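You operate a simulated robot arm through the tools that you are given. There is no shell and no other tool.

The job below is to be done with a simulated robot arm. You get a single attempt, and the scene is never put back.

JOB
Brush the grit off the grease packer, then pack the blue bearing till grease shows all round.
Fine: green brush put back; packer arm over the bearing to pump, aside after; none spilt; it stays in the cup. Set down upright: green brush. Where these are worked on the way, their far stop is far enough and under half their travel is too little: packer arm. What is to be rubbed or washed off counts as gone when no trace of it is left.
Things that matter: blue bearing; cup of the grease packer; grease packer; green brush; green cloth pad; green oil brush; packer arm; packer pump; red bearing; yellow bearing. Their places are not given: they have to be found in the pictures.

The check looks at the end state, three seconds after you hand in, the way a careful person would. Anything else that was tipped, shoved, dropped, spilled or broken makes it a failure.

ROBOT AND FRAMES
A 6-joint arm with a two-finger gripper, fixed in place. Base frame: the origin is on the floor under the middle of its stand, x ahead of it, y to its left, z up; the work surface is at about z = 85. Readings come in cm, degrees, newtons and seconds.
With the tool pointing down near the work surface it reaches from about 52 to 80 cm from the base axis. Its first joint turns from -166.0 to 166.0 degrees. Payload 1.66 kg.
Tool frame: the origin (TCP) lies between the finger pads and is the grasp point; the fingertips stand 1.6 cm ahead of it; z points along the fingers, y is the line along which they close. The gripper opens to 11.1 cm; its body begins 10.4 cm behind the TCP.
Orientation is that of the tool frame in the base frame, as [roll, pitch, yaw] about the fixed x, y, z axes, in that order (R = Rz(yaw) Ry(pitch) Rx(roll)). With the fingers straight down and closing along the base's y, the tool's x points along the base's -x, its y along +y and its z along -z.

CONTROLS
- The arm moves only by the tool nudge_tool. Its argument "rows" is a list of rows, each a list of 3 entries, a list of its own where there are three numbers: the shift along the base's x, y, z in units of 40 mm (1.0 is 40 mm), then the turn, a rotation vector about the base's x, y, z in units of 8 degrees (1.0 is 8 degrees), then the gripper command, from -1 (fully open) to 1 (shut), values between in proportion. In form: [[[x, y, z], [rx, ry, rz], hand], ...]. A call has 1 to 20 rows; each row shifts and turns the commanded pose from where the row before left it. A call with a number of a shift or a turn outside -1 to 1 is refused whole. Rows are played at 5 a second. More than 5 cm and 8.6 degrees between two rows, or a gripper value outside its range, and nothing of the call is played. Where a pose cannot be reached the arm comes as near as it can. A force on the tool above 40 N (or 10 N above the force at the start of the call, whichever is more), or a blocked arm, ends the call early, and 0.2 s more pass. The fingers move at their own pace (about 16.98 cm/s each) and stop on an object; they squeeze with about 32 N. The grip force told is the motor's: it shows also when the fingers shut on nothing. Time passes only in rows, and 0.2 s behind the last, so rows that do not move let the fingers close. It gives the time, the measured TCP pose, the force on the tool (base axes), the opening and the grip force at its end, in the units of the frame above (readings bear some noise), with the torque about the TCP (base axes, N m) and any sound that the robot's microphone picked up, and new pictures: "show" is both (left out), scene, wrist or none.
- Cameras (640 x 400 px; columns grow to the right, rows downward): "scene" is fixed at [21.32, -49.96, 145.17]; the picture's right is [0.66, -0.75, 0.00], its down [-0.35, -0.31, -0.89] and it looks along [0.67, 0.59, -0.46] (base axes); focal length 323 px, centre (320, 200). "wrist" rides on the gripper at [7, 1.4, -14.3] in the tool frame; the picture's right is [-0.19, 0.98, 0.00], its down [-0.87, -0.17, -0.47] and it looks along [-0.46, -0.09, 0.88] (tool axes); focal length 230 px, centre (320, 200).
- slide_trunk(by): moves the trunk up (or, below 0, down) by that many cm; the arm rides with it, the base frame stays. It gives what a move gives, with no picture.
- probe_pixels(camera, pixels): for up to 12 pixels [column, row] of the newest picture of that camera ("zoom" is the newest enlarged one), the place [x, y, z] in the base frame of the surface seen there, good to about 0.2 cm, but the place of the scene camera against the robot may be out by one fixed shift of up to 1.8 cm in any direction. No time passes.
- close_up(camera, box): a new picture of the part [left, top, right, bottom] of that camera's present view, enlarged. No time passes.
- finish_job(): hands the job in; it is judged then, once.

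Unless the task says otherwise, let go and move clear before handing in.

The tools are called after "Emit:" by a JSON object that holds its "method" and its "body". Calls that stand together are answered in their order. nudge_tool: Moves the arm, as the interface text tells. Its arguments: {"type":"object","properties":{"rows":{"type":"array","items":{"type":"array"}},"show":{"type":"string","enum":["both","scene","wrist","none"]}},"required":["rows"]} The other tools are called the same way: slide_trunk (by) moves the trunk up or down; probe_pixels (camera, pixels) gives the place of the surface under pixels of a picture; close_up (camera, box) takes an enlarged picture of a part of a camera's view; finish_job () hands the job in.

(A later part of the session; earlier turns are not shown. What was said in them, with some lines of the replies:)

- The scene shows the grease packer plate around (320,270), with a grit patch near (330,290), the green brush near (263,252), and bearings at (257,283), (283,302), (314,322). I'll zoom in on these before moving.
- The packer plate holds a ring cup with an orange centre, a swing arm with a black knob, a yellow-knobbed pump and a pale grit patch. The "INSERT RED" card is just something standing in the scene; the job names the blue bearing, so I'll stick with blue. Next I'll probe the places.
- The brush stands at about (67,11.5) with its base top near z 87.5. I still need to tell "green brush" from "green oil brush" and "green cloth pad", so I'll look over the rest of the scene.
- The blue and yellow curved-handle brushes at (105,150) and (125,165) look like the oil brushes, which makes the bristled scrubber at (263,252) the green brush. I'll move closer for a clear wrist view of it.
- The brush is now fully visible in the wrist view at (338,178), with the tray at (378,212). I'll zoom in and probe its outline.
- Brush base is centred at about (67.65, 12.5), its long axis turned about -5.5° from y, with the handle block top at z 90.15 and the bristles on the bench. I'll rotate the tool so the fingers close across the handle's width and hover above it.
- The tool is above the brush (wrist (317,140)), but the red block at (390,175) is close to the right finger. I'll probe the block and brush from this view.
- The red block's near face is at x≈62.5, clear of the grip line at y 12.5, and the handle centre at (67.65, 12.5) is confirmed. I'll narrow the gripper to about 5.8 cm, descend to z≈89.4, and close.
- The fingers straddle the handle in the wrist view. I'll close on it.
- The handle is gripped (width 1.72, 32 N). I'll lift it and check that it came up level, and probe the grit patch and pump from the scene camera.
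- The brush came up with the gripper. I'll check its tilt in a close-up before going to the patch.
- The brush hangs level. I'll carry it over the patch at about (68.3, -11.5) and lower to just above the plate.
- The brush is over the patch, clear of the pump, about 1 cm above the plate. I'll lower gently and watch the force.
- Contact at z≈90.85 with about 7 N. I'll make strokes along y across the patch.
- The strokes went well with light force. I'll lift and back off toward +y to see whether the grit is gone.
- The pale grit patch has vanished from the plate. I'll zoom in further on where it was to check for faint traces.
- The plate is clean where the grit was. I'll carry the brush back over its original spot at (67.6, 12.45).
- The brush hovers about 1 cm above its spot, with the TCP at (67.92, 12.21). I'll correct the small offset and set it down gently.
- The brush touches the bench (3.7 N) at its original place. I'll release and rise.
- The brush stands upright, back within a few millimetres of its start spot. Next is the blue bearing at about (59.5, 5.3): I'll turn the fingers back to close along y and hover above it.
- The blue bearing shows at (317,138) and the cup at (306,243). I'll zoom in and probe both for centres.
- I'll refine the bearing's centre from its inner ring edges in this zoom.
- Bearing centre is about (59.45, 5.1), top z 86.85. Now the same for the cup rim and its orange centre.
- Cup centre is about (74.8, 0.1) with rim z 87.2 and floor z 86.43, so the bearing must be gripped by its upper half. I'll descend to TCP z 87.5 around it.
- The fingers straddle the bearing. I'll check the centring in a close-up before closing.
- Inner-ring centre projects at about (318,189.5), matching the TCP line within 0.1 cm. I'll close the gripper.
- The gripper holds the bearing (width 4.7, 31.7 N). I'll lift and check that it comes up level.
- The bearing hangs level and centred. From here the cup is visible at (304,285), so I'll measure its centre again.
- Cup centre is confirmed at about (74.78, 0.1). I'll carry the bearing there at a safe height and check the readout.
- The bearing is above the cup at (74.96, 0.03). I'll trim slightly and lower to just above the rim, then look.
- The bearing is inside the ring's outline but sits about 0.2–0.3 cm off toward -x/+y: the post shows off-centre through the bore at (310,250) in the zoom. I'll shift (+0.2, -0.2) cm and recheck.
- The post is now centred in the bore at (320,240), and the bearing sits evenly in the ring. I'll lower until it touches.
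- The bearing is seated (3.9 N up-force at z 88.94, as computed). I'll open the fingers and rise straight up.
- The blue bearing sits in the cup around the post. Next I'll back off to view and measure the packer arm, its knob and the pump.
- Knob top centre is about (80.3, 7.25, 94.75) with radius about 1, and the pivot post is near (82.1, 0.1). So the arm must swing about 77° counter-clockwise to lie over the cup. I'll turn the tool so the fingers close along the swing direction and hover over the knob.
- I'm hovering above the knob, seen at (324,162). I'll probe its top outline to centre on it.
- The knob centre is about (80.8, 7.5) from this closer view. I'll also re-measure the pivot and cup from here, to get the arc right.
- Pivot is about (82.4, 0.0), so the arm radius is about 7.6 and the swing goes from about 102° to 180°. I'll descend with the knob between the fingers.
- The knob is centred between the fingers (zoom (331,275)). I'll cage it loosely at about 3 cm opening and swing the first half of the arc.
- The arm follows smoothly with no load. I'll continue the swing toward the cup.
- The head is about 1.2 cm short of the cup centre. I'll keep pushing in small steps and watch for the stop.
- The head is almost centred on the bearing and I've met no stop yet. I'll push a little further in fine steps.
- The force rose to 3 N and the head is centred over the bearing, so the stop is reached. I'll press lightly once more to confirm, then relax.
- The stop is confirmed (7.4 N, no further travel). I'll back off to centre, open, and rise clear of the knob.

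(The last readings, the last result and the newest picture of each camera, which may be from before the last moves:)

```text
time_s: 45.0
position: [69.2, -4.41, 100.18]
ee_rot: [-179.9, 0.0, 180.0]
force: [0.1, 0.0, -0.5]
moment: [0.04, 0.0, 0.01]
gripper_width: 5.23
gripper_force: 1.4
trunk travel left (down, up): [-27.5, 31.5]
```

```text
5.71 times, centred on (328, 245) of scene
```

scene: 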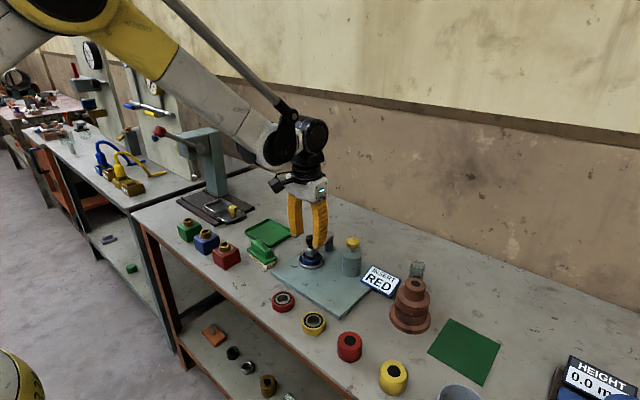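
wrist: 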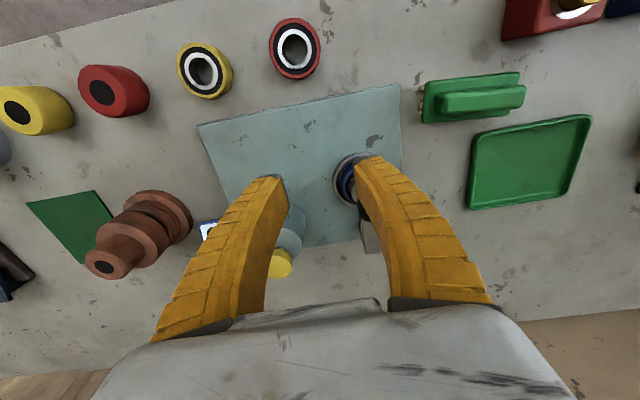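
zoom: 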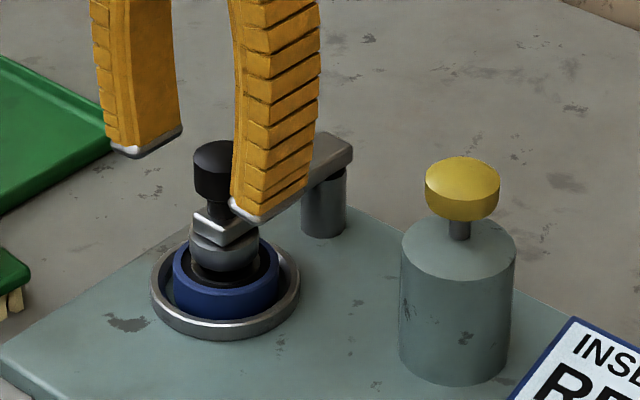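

The arm now rests over the bearing, clear of the gripper. Next I'll centre the wrist view on the pump knob, seen at (281,264), to measure it.

Emit:
{"method": "nudge_tool", "body": {"rows": [[[0, -0.7, 0.3], [0, 0, 0], -0.5], [[0, -0.7, 0.2], [0, 0, 0], -0.5], [[0, 0, 0], [0, 0, 0], -0.5]], "show": "wrist"}}

Emit:
{"method": "close_up", "body": {"camera": "wrist", "box": [250, 190, 410, 290]}}

```text
time_s: 45.8
position: [69.5, -9.96, 102.05]
ee_rot: [179.9, 0.1, -179.9]
force: [0.2, 0.7, -0.3]
moment: [-0.03, 0.0, 0.01]
gripper_width: 8.44
gripper_force: 0.8
trunk travel left (down, up): [-27.5, 31.5]
```

wrist: 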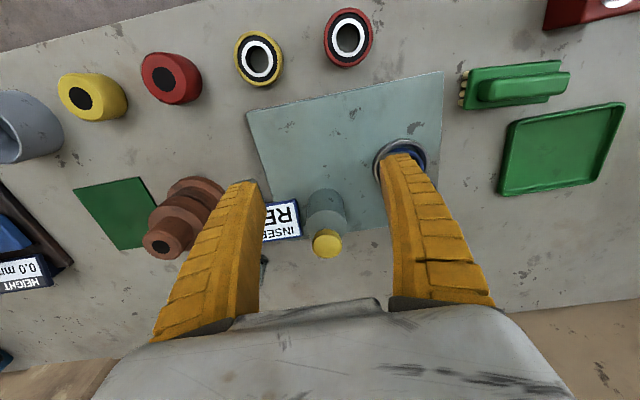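

```text
4.00 times, centred on (330, 240) of wrist
```

zoom: 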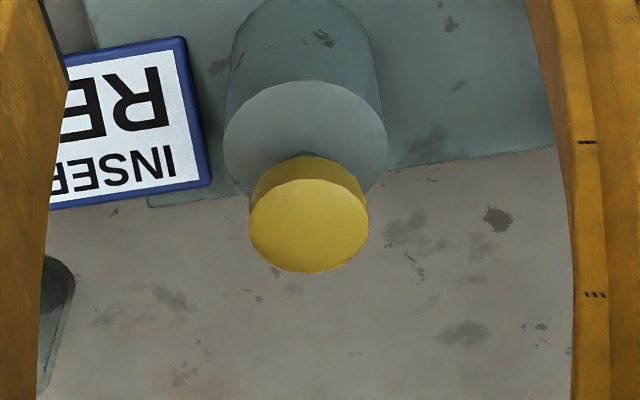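

Emit:
{"method": "probe_pixels", "body": {"camera": "zoom", "pixels": [[308, 226], [255, 226], [362, 226], [308, 186], [308, 266], [300, 120], [230, 140], [380, 140], [308, 90], [190, 180], [205, 60], [300, 40]]}}

```text
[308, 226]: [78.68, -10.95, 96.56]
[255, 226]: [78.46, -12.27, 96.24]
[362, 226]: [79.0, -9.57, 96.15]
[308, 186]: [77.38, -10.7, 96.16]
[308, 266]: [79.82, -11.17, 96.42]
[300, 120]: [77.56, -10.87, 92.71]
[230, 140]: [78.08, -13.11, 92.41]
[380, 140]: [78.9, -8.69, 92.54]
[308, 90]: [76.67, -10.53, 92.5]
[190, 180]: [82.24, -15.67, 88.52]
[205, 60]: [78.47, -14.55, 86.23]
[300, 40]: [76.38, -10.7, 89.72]
```

The pump knob's top centre is about (78.75, -10.95, 96.5). I'll close the gripper and hover over it.

Emit:
{"method": "nudge_tool", "body": {"rows": [[[0.775, -0.0825, 0], [0, 0, 0], 1], [[0.775, -0.0825, 0], [0, 0, 0], 1], [[0.775, -0.0825, 0], [0, 0, 0], 1], [[0, 0, -0.3], [0, 0, 0], 1], [[0, 0, -0.1], [0, 0, 0], 1], [[0, 0, 0], [0, 0, 0], 1]], "show": "both"}}

Emit:
{"method": "close_up", "body": {"camera": "scene", "box": [288, 200, 400, 270]}}

Emit:
{"method": "close_up", "body": {"camera": "wrist", "box": [240, 120, 400, 220]}}

```text
time_s: 47.2
position: [78.6, -10.85, 100.77]
ee_rot: [-179.9, 0.1, 180.0]
force: [0.3, -0.5, -0.3]
moment: [0.0, 0.02, -0.04]
gripper_width: 0.01
gripper_force: 29.1
trunk travel left (down, up): [-27.5, 31.5]
```

scene: 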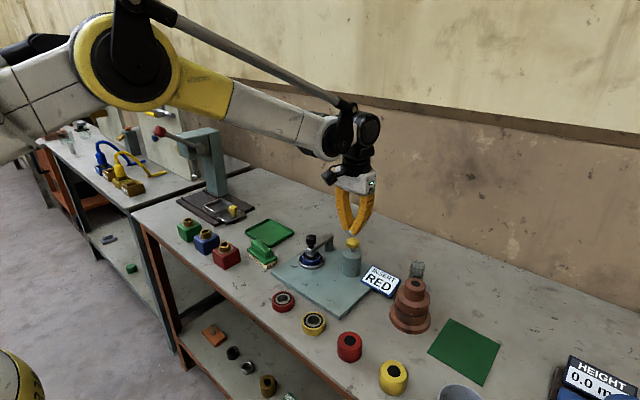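
wrist: 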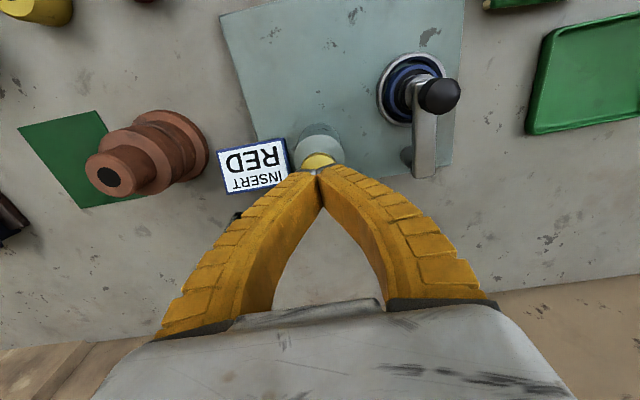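

```text
5.71 times, centred on (344, 235) of scene
```

zoom: 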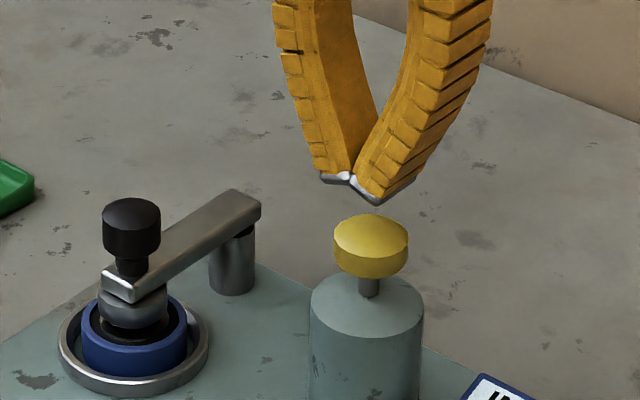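

```text
4.00 times, centred on (320, 170) of wrist
```

zoom: 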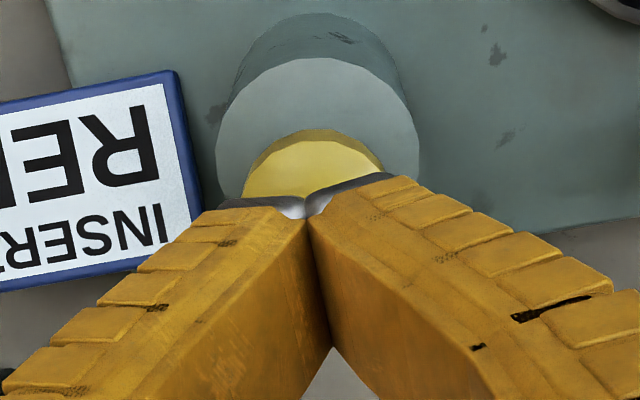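

The closed fingertips are centred over the pump knob. I'll press down in steps, watching force and sound.

Emit:
{"method": "nudge_tool", "body": {"rows": [[[0.03, -0.02, -0.5], [0, 0, 0], 1], [[0, 0, -0.12], [0, 0, 0], 1], [[0, 0, -0.1], [0, 0, 0], 1], [[0, 0, -0.1], [0, 0, 0], 1], [[0, 0, 0], [0, 0, 0], 1]], "show": "both"}}

Emit:
{"method": "close_up", "body": {"camera": "scene", "box": [288, 200, 400, 270]}}

```text
time_s: 48.4
position: [78.7, -11.1, 97.36]
ee_rot: [180.0, 0.0, -180.0]
force: [0.1, -0.5, 1.9]
moment: [0.0, -0.01, 0.01]
gripper_width: 0.61
gripper_force: 28.4
trunk travel left (down, up): [-27.5, 31.5]
```

scene: 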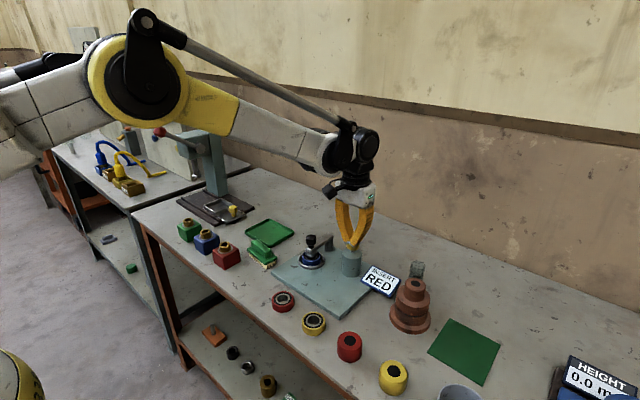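
wrist: 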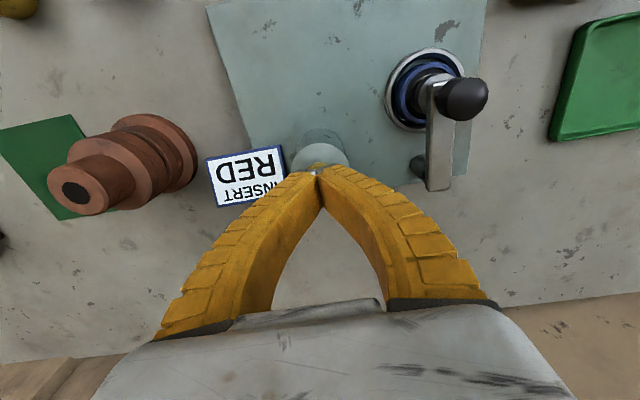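

```text
5.71 times, centred on (344, 235) of scene
```

zoom: 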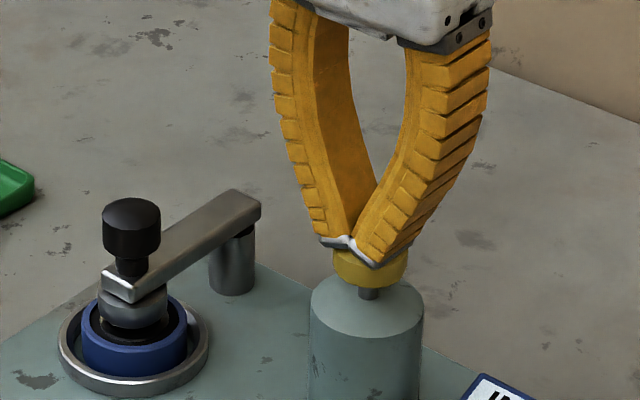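

Contact made with a light spring load (1.9 N), and the knob is starting down. I'll continue the stroke until resistance rises.

Emit:
{"method": "nudge_tool", "body": {"rows": [[[0, 0, -0.1], [0, 0, 0], 1], [[0, 0, -0.1], [0, 0, 0], 1], [[0, 0, -0.1], [0, 0, 0], 1], [[0, 0, 0], [0, 0, 0], 1]], "show": "both"}}

Emit:
{"method": "close_up", "body": {"camera": "scene", "box": [288, 200, 400, 270]}}

Emit:
{"method": "close_up", "body": {"camera": "wrist", "box": [360, 30, 520, 130]}}

```text
time_s: 49.4
position: [78.58, -10.91, 96.19]
ee_rot: [-179.9, 0.1, -179.9]
force: [2.1, -0.6, 16.0]
moment: [-0.01, -0.1, 0.05]
gripper_width: 0.6
gripper_force: 29.2
trunk travel left (down, up): [-27.5, 31.5]
```

scene: 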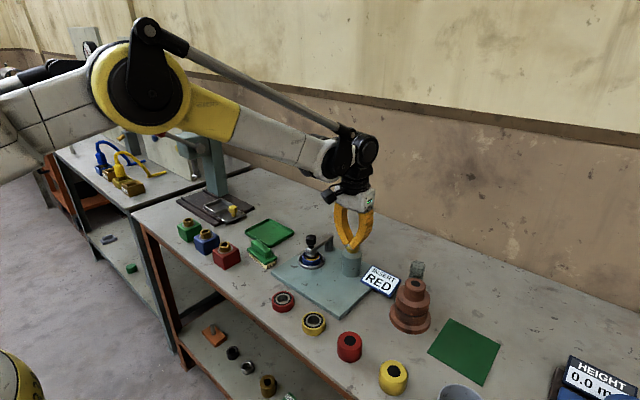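
wrist: 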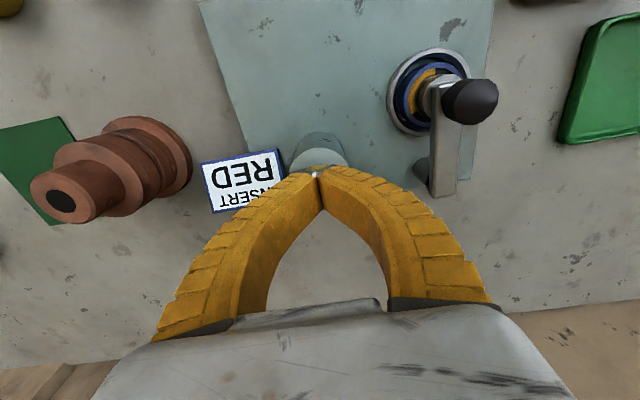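

```text
5.71 times, centred on (344, 235) of scene
```

zoom: 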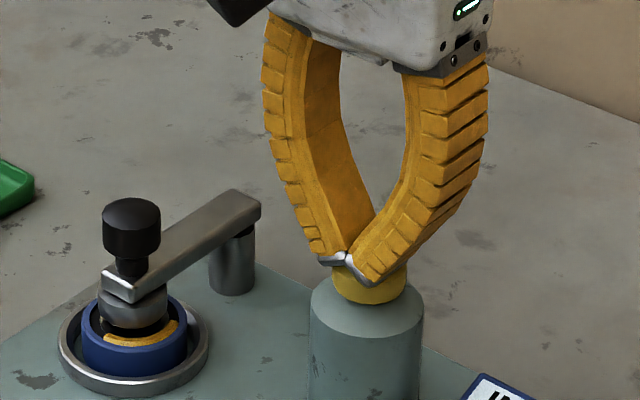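

```text
4.00 times, centred on (440, 80) of wrist
```

zoom: 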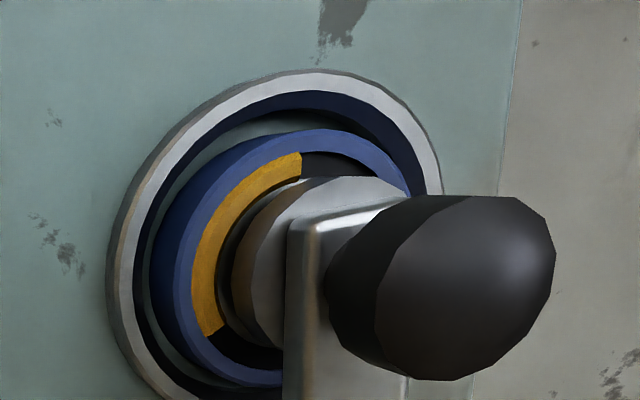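

One full stroke (stop at 16 N) put a sector of orange grease on the bearing, seen in the wrist zoom at (240,240). I'll let the knob rise and make a second stroke.

Emit:
{"method": "nudge_tool", "body": {"rows": [[[0, 0, 0.3], [0, 0, 0], 1], [[0, 0, 0.3], [0, 0, 0], 1], [[0, 0, 0], [0, 0, 0], 1], [[0, 0, 0], [0, 0, 0], 1], [[0, 0, -0.25], [0, 0, 0], 1], [[0, 0, -0.2], [0, 0, 0], 1], [[0, 0, -0.15], [0, 0, 0], 1], [[0, 0, 0], [0, 0, 0], 1]], "show": "both"}}

Emit:
{"method": "close_up", "body": {"camera": "scene", "box": [288, 200, 400, 270]}}

Emit:
{"method": "close_up", "body": {"camera": "wrist", "box": [360, 30, 520, 130]}}

```text
time_s: 51.2
position: [78.55, -10.94, 96.3]
ee_rot: [-179.9, 0.0, 179.9]
force: [1.7, -0.3, 13.0]
moment: [-0.03, -0.07, 0.02]
gripper_width: 0.62
gripper_force: 28.4
trunk travel left (down, up): [-27.5, 31.5]
```

scene: 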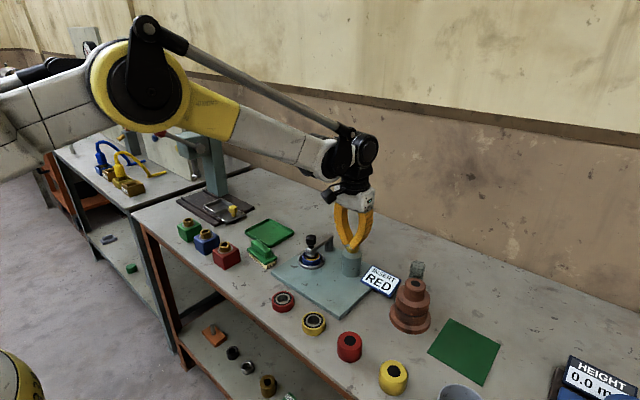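
wrist: 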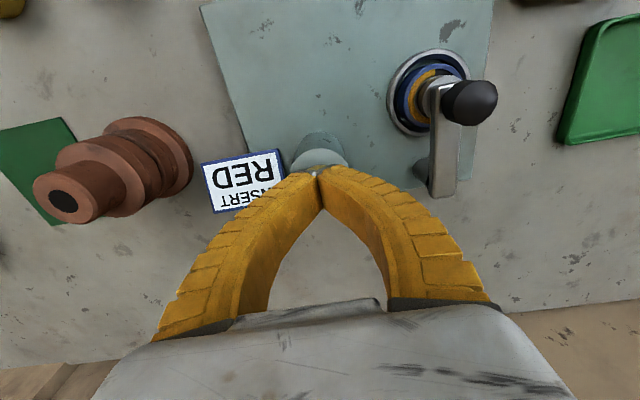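

```text
5.71 times, centred on (344, 235) of scene
```

zoom: 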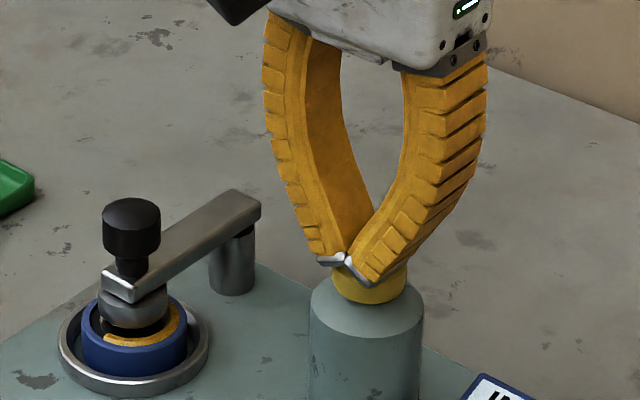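

```text
4.00 times, centred on (440, 80) of wrist
```

zoom: 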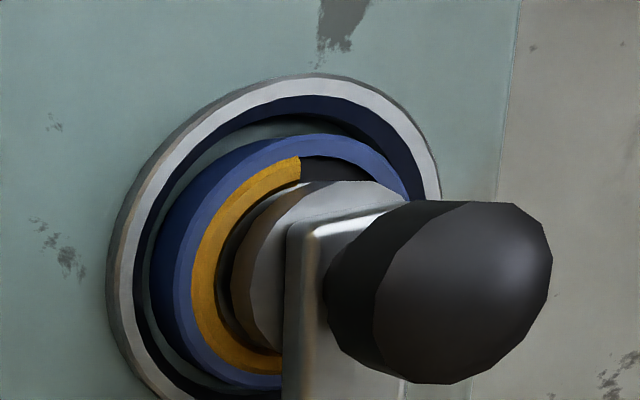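

The second stroke extended the grease to roughly two-thirds round; black still shows at (340,170). I'll make a third stroke.

Emit:
{"method": "nudge_tool", "body": {"rows": [[[0, 0, 0.3], [0, 0, 0], 1], [[0, 0, 0.3], [0, 0, 0], 1], [[0, 0, 0], [0, 0, 0], 1], [[0, 0, 0], [0, 0, 0], 1], [[0, 0, -0.25], [0, 0, 0], 1], [[0, 0, -0.2], [0, 0, 0], 1], [[0, 0, -0.15], [0, 0, 0], 1], [[0, 0, 0], [0, 0, 0], 1]], "show": "both"}}

Emit:
{"method": "close_up", "body": {"camera": "scene", "box": [280, 220, 360, 270]}}

Emit:
{"method": "close_up", "body": {"camera": "wrist", "box": [360, 30, 520, 130]}}

```text
time_s: 53.0
position: [78.63, -10.88, 96.25]
ee_rot: [-180.0, 0.2, -179.9]
force: [1.7, 0.0, 15.0]
moment: [-0.04, -0.09, 0.01]
gripper_width: 0.61
gripper_force: 29.0
trunk travel left (down, up): [-27.5, 31.5]
```

scene: 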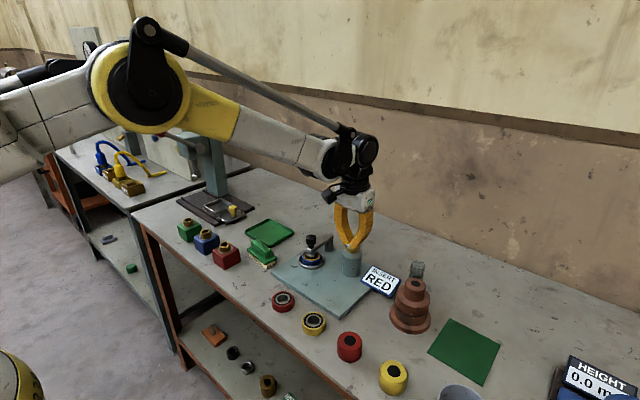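
wrist: 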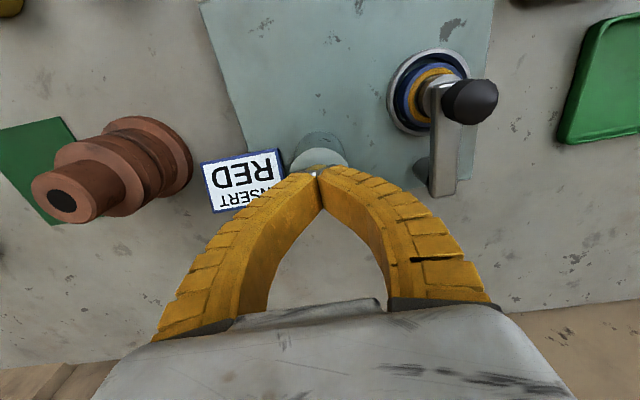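

```text
8.00 times, centred on (320, 245) of scene
```

zoom: 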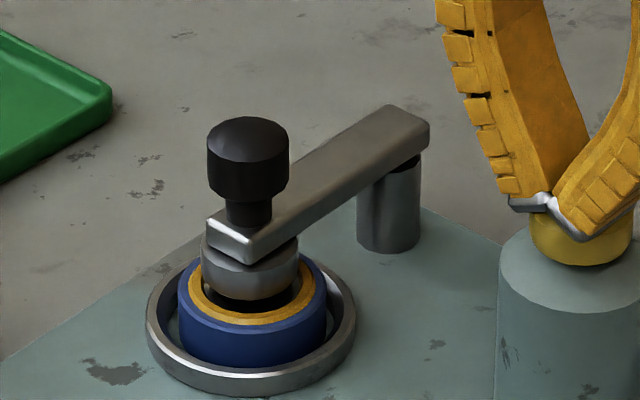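

```text
4.00 times, centred on (440, 80) of wrist
```

zoom: 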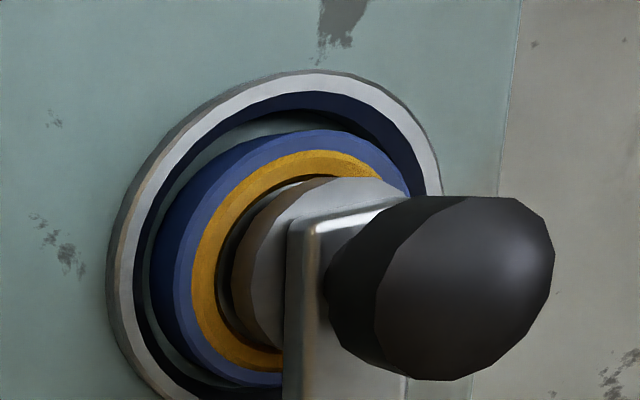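

After the third stroke the orange ring reaches all the way round to where it started, at (380,170). I'll release the pump, rise, and zoom in on the bearing.

Emit:
{"method": "nudge_tool", "body": {"rows": [[[0, 0, 0.3], [0, 0, 0], 1], [[0, 0, 0.4], [0, 0, 0], 1], [[0, 0, 0.6], [0, 0, 0], 1], [[0, 0, 0.6], [0, 0, 0], 1], [[-0.5, 0, 0], [0, 0, 0], 0.5], [[-0.7, 0, 0], [0, 0, 0], 0.1], [[0, 0, 0], [0, 0, 0], 0.1]], "show": "both"}}

Emit:
{"method": "close_up", "body": {"camera": "scene", "box": [280, 210, 392, 280]}}

Emit:
{"method": "close_up", "body": {"camera": "wrist", "box": [300, 60, 500, 185]}}

```text
time_s: 54.6
position: [73.72, -11.01, 103.73]
ee_rot: [-179.9, 0.0, 179.8]
force: [-0.2, -0.2, -0.5]
moment: [-0.01, 0.0, -0.02]
gripper_width: 5.23
gripper_force: 1.4
trunk travel left (down, up): [-27.5, 31.5]
```

scene: 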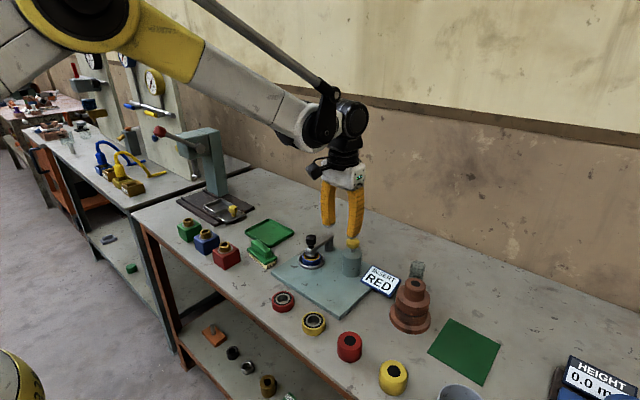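
wrist: 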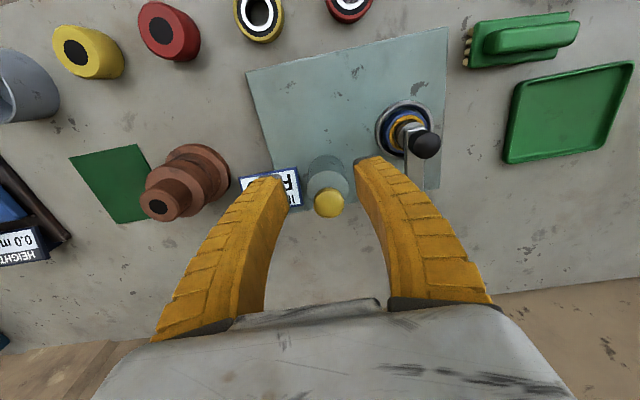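

```text
5.71 times, centred on (336, 245) of scene
```

zoom: 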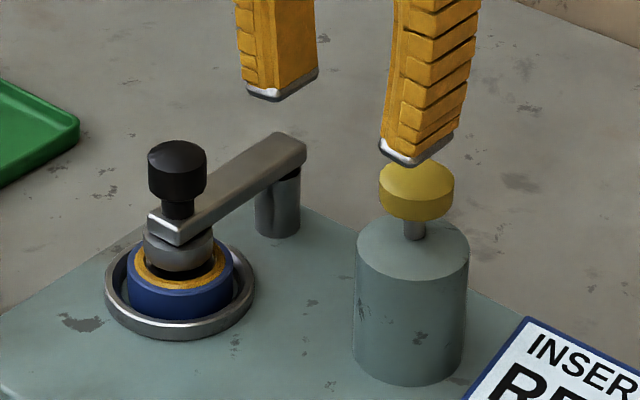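

```text
3.20 times, centred on (400, 122) of wrist
```

zoom: 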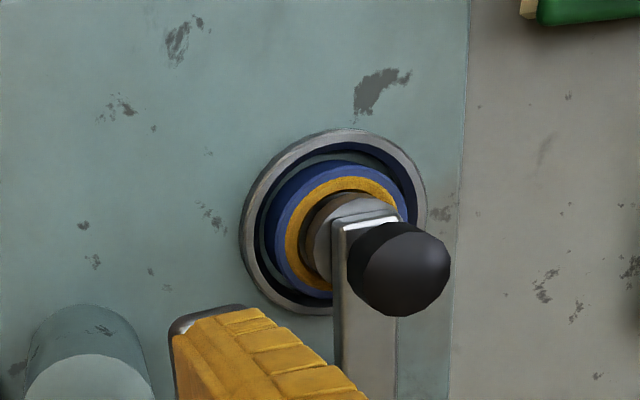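

No spill, and the pump knob has sprung back up. Next I'll go above the arm's knob to swing it aside.

Emit:
{"method": "nudge_tool", "body": {"rows": [[[0.1, 0.9, 0], [0, 0, 0], 0.1], [[0.1, 0.91, 0], [0, 0, 0], 0.1], [[0.1, 0.91, 0], [0, 0, 0], 0.1], [[0, 0, -0.6], [0, 0, 0], 0.1], [[0, 0, -0.4], [0, 0, 0], 0.1], [[0, 0, 0], [0, 0, 0], 0.1]], "show": "wrist"}}

Emit:
{"method": "close_up", "body": {"camera": "wrist", "box": [240, 110, 400, 210]}}

```text
time_s: 56.0
position: [74.91, 0.06, 99.55]
ee_rot: [180.0, 0.0, 179.9]
force: [-0.1, 0.3, -0.2]
moment: [-0.01, 0.0, -0.03]
gripper_width: 5.23
gripper_force: 1.9
trunk travel left (down, up): [-27.5, 31.5]
```

wrist: 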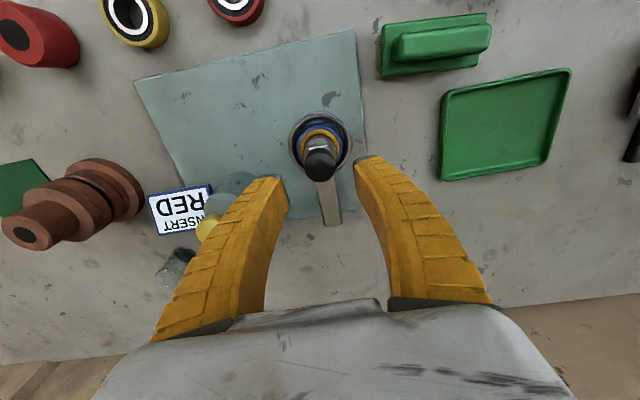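

```text
4.00 times, centred on (320, 160) of wrist
```

zoom: 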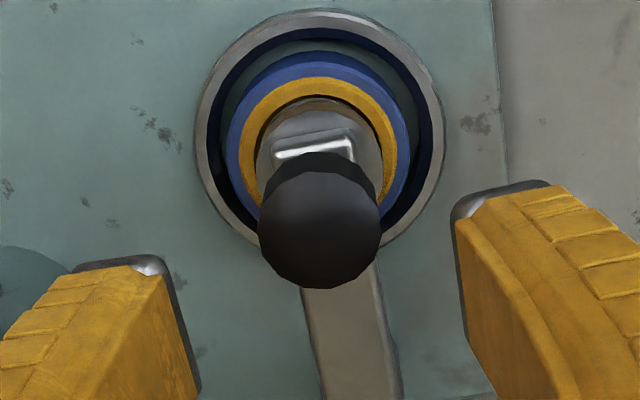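

The knob is at (319,166), about 0.3 cm toward -x of my TCP. I'll adjust and descend around it.

Emit:
{"method": "nudge_tool", "body": {"rows": [[[-0.06, 0, -0.5], [0, 0, 0], 0.1], [[0, 0, -0.5], [0, 0, 0], 0.1], [[0, 0, -0.41], [0, 0, 0], 0.1], [[0, 0, 0], [0, 0, 0], 0.1]], "show": "both"}}

Emit:
{"method": "close_up", "body": {"camera": "wrist", "box": [240, 130, 400, 230]}}

Emit:
{"method": "close_up", "body": {"camera": "scene", "box": [272, 200, 384, 270]}}

```text
time_s: 57.0
position: [74.76, -0.13, 94.03]
ee_rot: [180.0, 0.0, 179.9]
force: [0.2, 0.3, 0.1]
moment: [0.05, 0.01, -0.01]
gripper_width: 5.22
gripper_force: 1.6
trunk travel left (down, up): [-27.5, 31.5]
```

scene: 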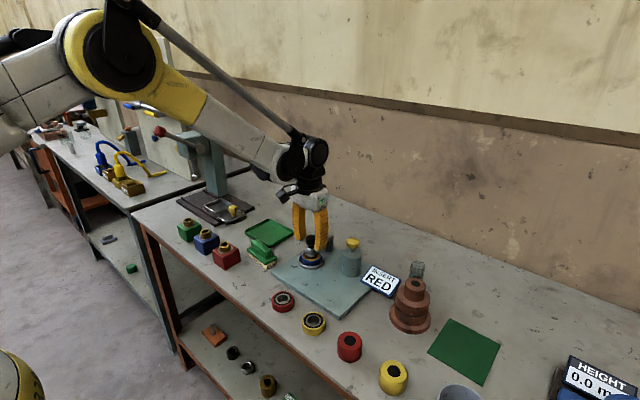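
wrist: 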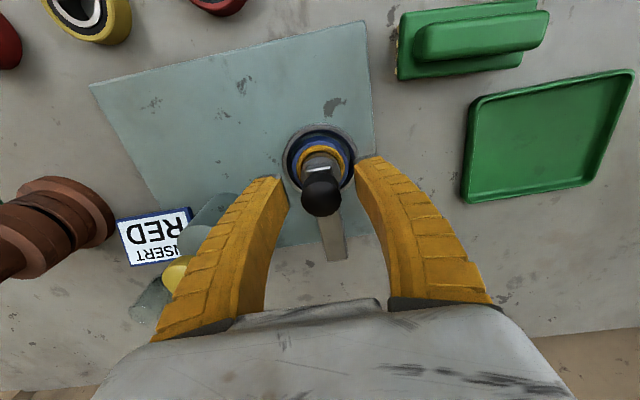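

```text
4.00 times, centred on (320, 180) of wrist
```

zoom: 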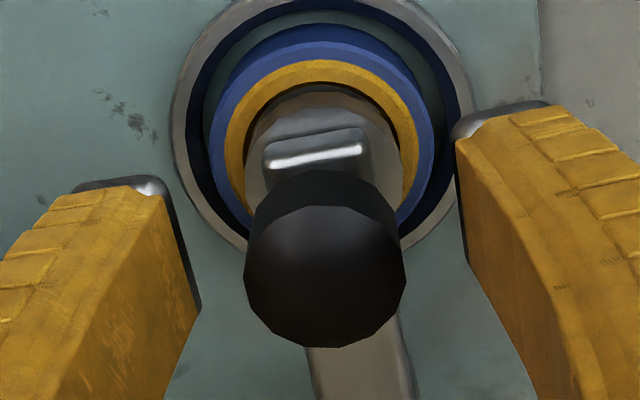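

```text
5.71 times, centred on (328, 235) of scene
```

zoom: 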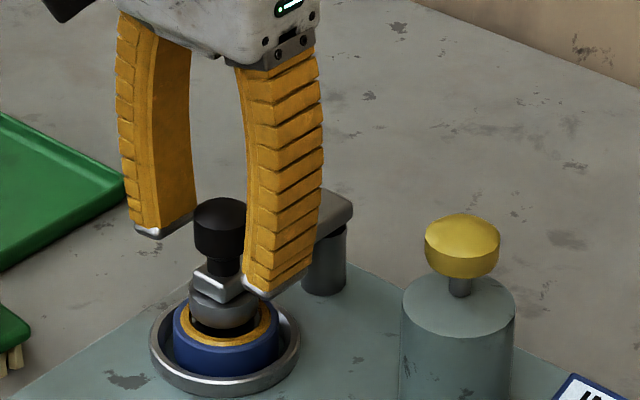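

The knob is centred between the fingers. I'll cage it and swing the arm back clockwise along the same arc.

Emit:
{"method": "nudge_tool", "body": {"rows": [[[0, 0, -0.02], [0, 0, 0], 0.47], [[0, 0, 0], [0, 0, 0], 0.47], [[0.015, 0.263, 0], [0, 0, -1], 0.47], [[0.05, 0.258, 0], [0, 0, -1], 0.47], [[0.085, 0.25, 0], [0, 0, -1], 0.47], [[0.12, 0.235, 0], [0, 0, -1], 0.47], [[0.15, 0.215, 0], [0, 0, -1], 0.47], [[0.18, 0.193, 0], [0, 0, -1], 0.47], [[0.205, 0.165, 0], [0, 0, -1], 0.47], [[0.225, 0.138, 0], [0, 0, -1], 0.47], [[0, 0, 0], [0, 0, 0], 0.47]], "show": "both"}}

Emit:
{"method": "close_up", "body": {"camera": "scene", "box": [272, 200, 384, 270]}}

```text
time_s: 59.4
position: [79.08, 6.8, 93.96]
ee_rot: [-180.0, -0.1, 115.9]
force: [-0.8, 0.3, 1.0]
moment: [0.03, 0.02, 0.0]
gripper_width: 3.23
gripper_force: 1.9
trunk travel left (down, up): [-27.5, 31.5]
```

scene: 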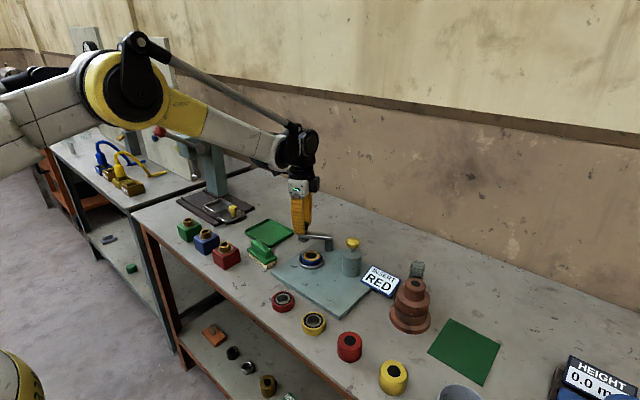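
wrist: 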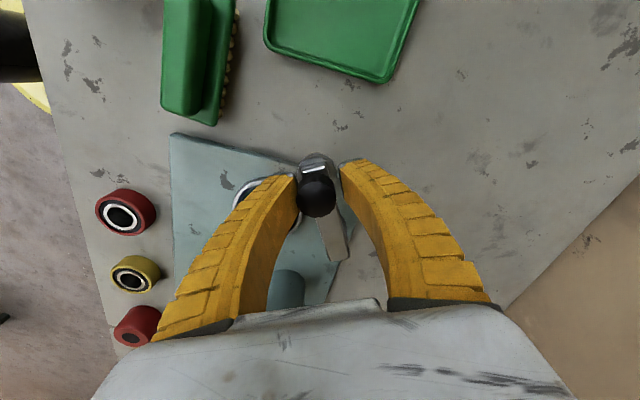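

```text
5.71 times, centred on (328, 235) of scene
```

zoom: 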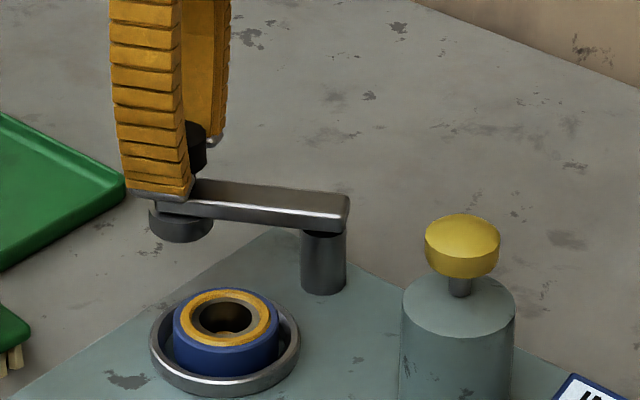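

With the arm off, grease shows as a complete orange ring on the bearing. I'll finish the swing to the original stop in smaller steps.

Emit:
{"method": "nudge_tool", "body": {"rows": [[[0.243, 0.09, 0], [0, 0, -1], 0.47], [[0.2, 0.05, 0], [0, 0, -0.6], 0.47], [[0, 0, 0], [0, 0, 0], 0.47]], "show": "none"}}

```text
time_s: 60.2
position: [80.57, 7.38, 94.03]
ee_rot: [-180.0, -0.1, 103.1]
force: [-0.2, 0.1, -0.5]
moment: [0.02, -0.01, 0.0]
gripper_width: 3.24
gripper_force: 2.3
trunk travel left (down, up): [-27.5, 31.5]
```

Emit:
{"method": "nudge_tool", "body": {"rows": [[[0.07, 0.013, 0], [0, 0, -0.15], 0.47], [[0.05, 0.01, 0], [0, 0, -0.1], 0.47], [[0, 0, 0], [0, 0, 0], 0.47]], "show": "both"}}

Emit:
{"method": "close_up", "body": {"camera": "scene", "box": [272, 200, 384, 270]}}

```text
time_s: 61.0
position: [81.21, 7.41, 94.09]
ee_rot: [180.0, -0.1, 101.1]
force: [0.1, -0.1, 0.0]
moment: [-0.02, 0.0, 0.0]
gripper_width: 3.28
gripper_force: 2.2
trunk travel left (down, up): [-27.5, 31.5]
```

scene: 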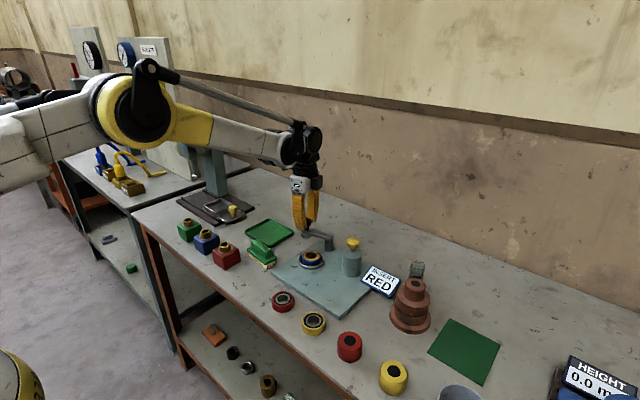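
wrist: 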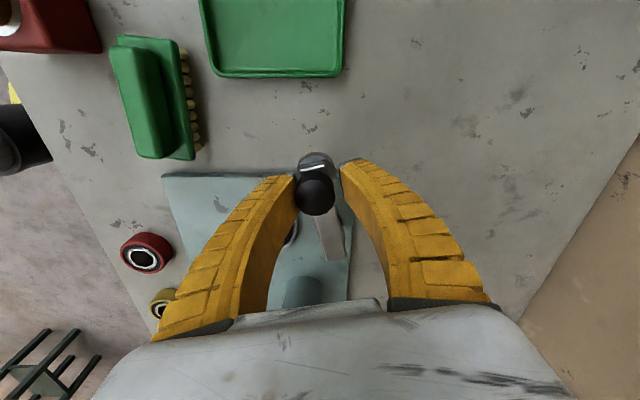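

```text
5.71 times, centred on (328, 235) of scene
```

zoom: 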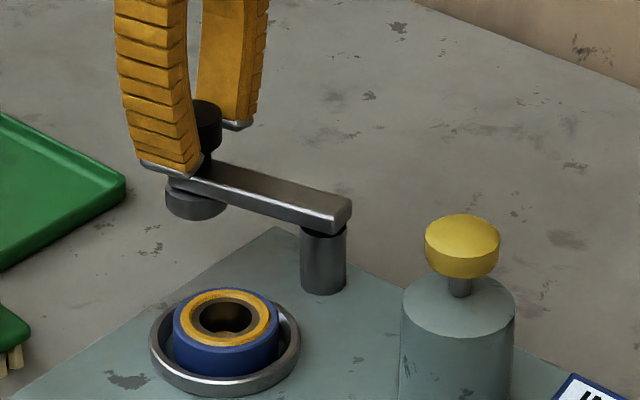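

The arm looks nearly at its starting position, with its knob's right edge at column 310.9 (originally 311.1). I'll nudge a bit more to feel the stop.

Emit:
{"method": "nudge_tool", "body": {"rows": [[[0.06, 0.008, 0], [0, 0, -0.1], 0.47], [[0.05, 0.006, 0], [0, 0, -0.1], 0.47], [[0, 0, 0], [0, 0, 0], 0.47]], "show": "scene"}}

Emit:
{"method": "close_up", "body": {"camera": "scene", "box": [272, 200, 384, 270]}}

```text
time_s: 61.8
position: [81.71, 7.59, 94.15]
ee_rot: [-180.0, 0.0, 99.5]
force: [-1.2, -1.1, 0.4]
moment: [-0.01, 0.03, 0.02]
gripper_width: 3.3
gripper_force: 2.3
trunk travel left (down, up): [-27.5, 31.5]
```

scene: 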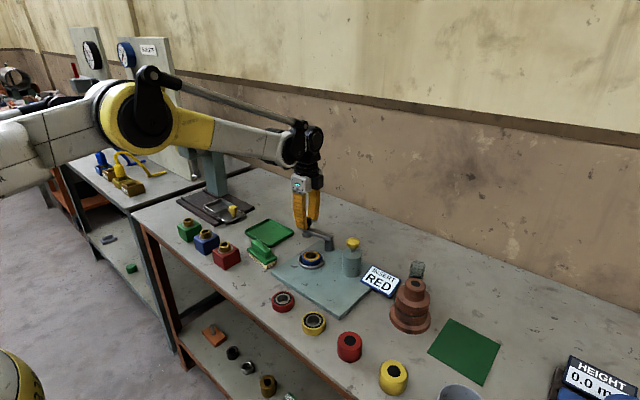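

```text
5.71 times, centred on (328, 235) of scene
```

zoom: 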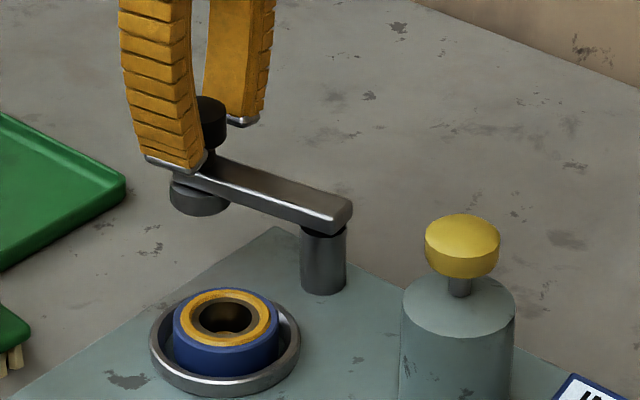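

The arm is now at or slightly past its original angle, with a small reaction force (1.2 N). One more tiny push will show whether this is the stop.

Emit:
{"method": "nudge_tool", "body": {"rows": [[[0.05, 0.005, 0], [0, 0, -0.05], 0.47], [[0, 0, 0], [0, 0, 0], 0.47]], "show": "none"}}

```text
time_s: 62.4
position: [81.87, 7.47, 94.12]
ee_rot: [-180.0, 0.0, 99.0]
force: [-4.5, -2.8, -0.9]
moment: [-0.07, 0.03, 0.01]
gripper_width: 3.54
gripper_force: 4.2
trunk travel left (down, up): [-27.5, 31.5]
```

The reaction climbed to 4.5 N, so the arm is at its stop. I'll back off a touch, open, rise straight up and move clear.

Emit:
{"method": "nudge_tool", "body": {"rows": [[[-0.09, -0.01, 0], [0, 0, 0], 0.47], [[0, 0, 0], [0, 0, 0], 0.1], [[0, 0, 0], [0, 0, 0], 0.1], [[0, 0, 0.5], [0, 0, 0], 0.1], [[0, 0, 0.8], [0, 0, 0], 0.1], [[0, 0, 0.8], [0, 0, 0], 0.1], [[-0.9, 0, 0.3], [0, 0, 0], 0.1], [[-0.9, 0, 0.3], [0, 0, 0], 0.1], [[-0.9, 0, 0.3], [0, 0, 0.9], 0.1], [[-0.9, 0, 0], [0, 0, 0.9], 0.1], [[0, 0, 0], [0, 0, 0.9], 0.1], [[0, 0, 0], [0, 0, 0.9], 0.1], [[0, 0, 0], [0, 0, 0.9], 0.1], [[0, 0, 0], [0, 0, 0.9], 0.1], [[0, 0, 0], [0, 0, 0.9], 0.1], [[0, 0, 0], [0, 0, 0.9], 0.1], [[0, 0, 0], [0, 0, 0.9], 0.1], [[0, 0, 0], [0, 0, 0.9], -0.9], [[0, 0, 0], [0, 0, 0], -0.9]], "show": "both"}}

Emit:
{"method": "close_up", "body": {"camera": "scene", "box": [240, 210, 400, 310]}}

Emit:
{"method": "close_up", "body": {"camera": "wrist", "box": [240, 110, 440, 235]}}

```text
time_s: 66.4
position: [66.96, 7.53, 105.87]
ee_rot: [-180.0, 0.0, 171.2]
force: [0.1, 0.5, -0.7]
moment: [0.01, 0.0, -0.02]
gripper_width: 10.57
gripper_force: 0.4
trunk travel left (down, up): [-27.5, 31.5]
```

scene: 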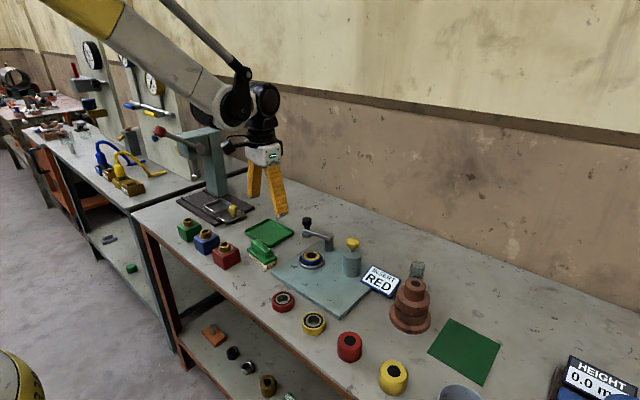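
wrist: 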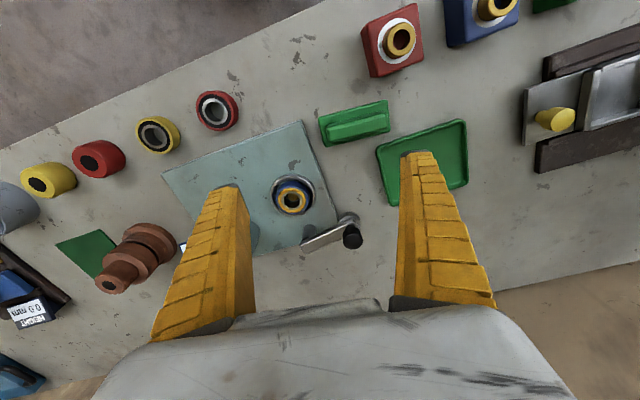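

```text
4.00 times, centred on (320, 260) of scene
```

zoom: 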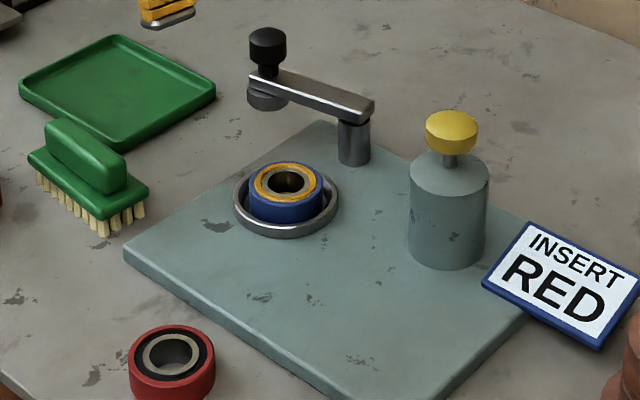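

```text
3.20 times, centred on (340, 172) of wrist
```

zoom: 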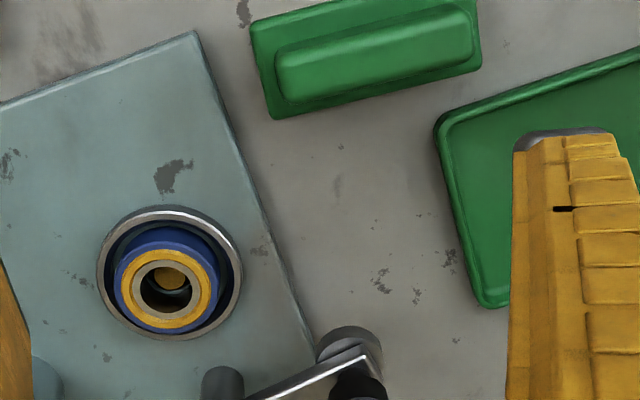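

The arm is back aside and the bearing is in the cup with an orange ring. I'll zoom tightly on the grease ring, the cleaned area and the brush for a final check.

Emit:
{"method": "close_up", "body": {"camera": "wrist", "box": [260, 168, 324, 220]}}

Emit:
{"method": "close_up", "body": {"camera": "scene", "box": [292, 240, 340, 270]}}

Emit:
{"method": "close_up", "body": {"camera": "scene", "box": [290, 260, 370, 310]}}

Emit:
{"method": "close_up", "body": {"camera": "scene", "box": [240, 230, 320, 280]}}

```text
7.69 times, centred on (292, 194) of wrist
```

zoom: 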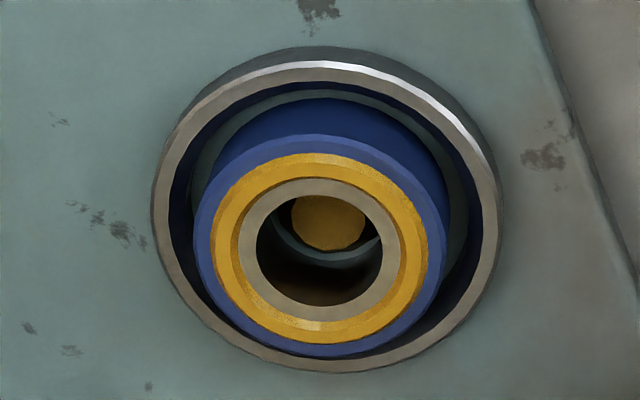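

```text
13.33 times, centred on (316, 255) of scene
```

zoom: 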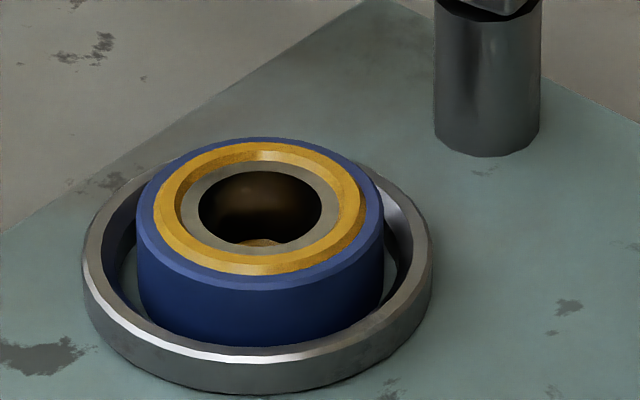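

```text
8.00 times, centred on (330, 285) of scene
```

zoom: 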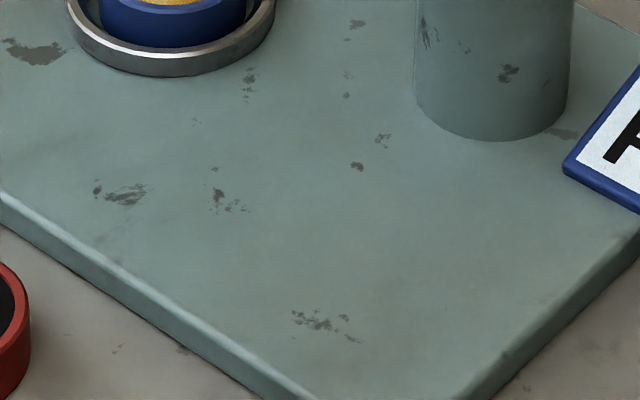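

```text
8.00 times, centred on (280, 255) of scene
```

zoom: 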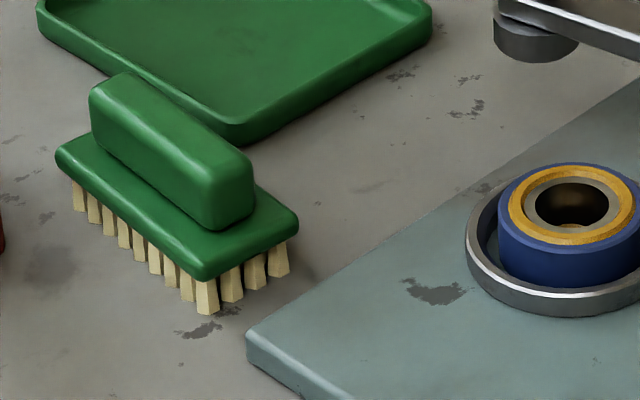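

The grease forms an unbroken ring on the blue bearing, which is seated in the cup, and nothing has spilt. The plate is clean, the brush stands upright on its original spot, and the packer arm is aside with the gripper empty and clear. I'm handing the job in.

Emit:
{"method": "finish_job", "body": {}}

```text
The job is handed in.
```

I brushed the grit off the grease packer, then packed the blue bearing until grease showed all the way round, and handed the job in. I checked each point in close-up pictures before handing in; no verdict has come back.

- **Grit:** no trace of it shows on the packer plate.
- **Green brush:** it stands upright on the bench where it started, within about 3 mm. I put it back there, not in the green tray beside it, because that is where I found it.
- **Blue bearing:** it sits in the cup with an unbroken ring of grease, after three full pump strokes. I saw no grease spilt.
- **Packer arm:** I swung it to its stop over the bearing for pumping, then back to its other stop afterwards.
- **The "INSERT RED" card:** I ignored it, because you asked for the blue bearing.
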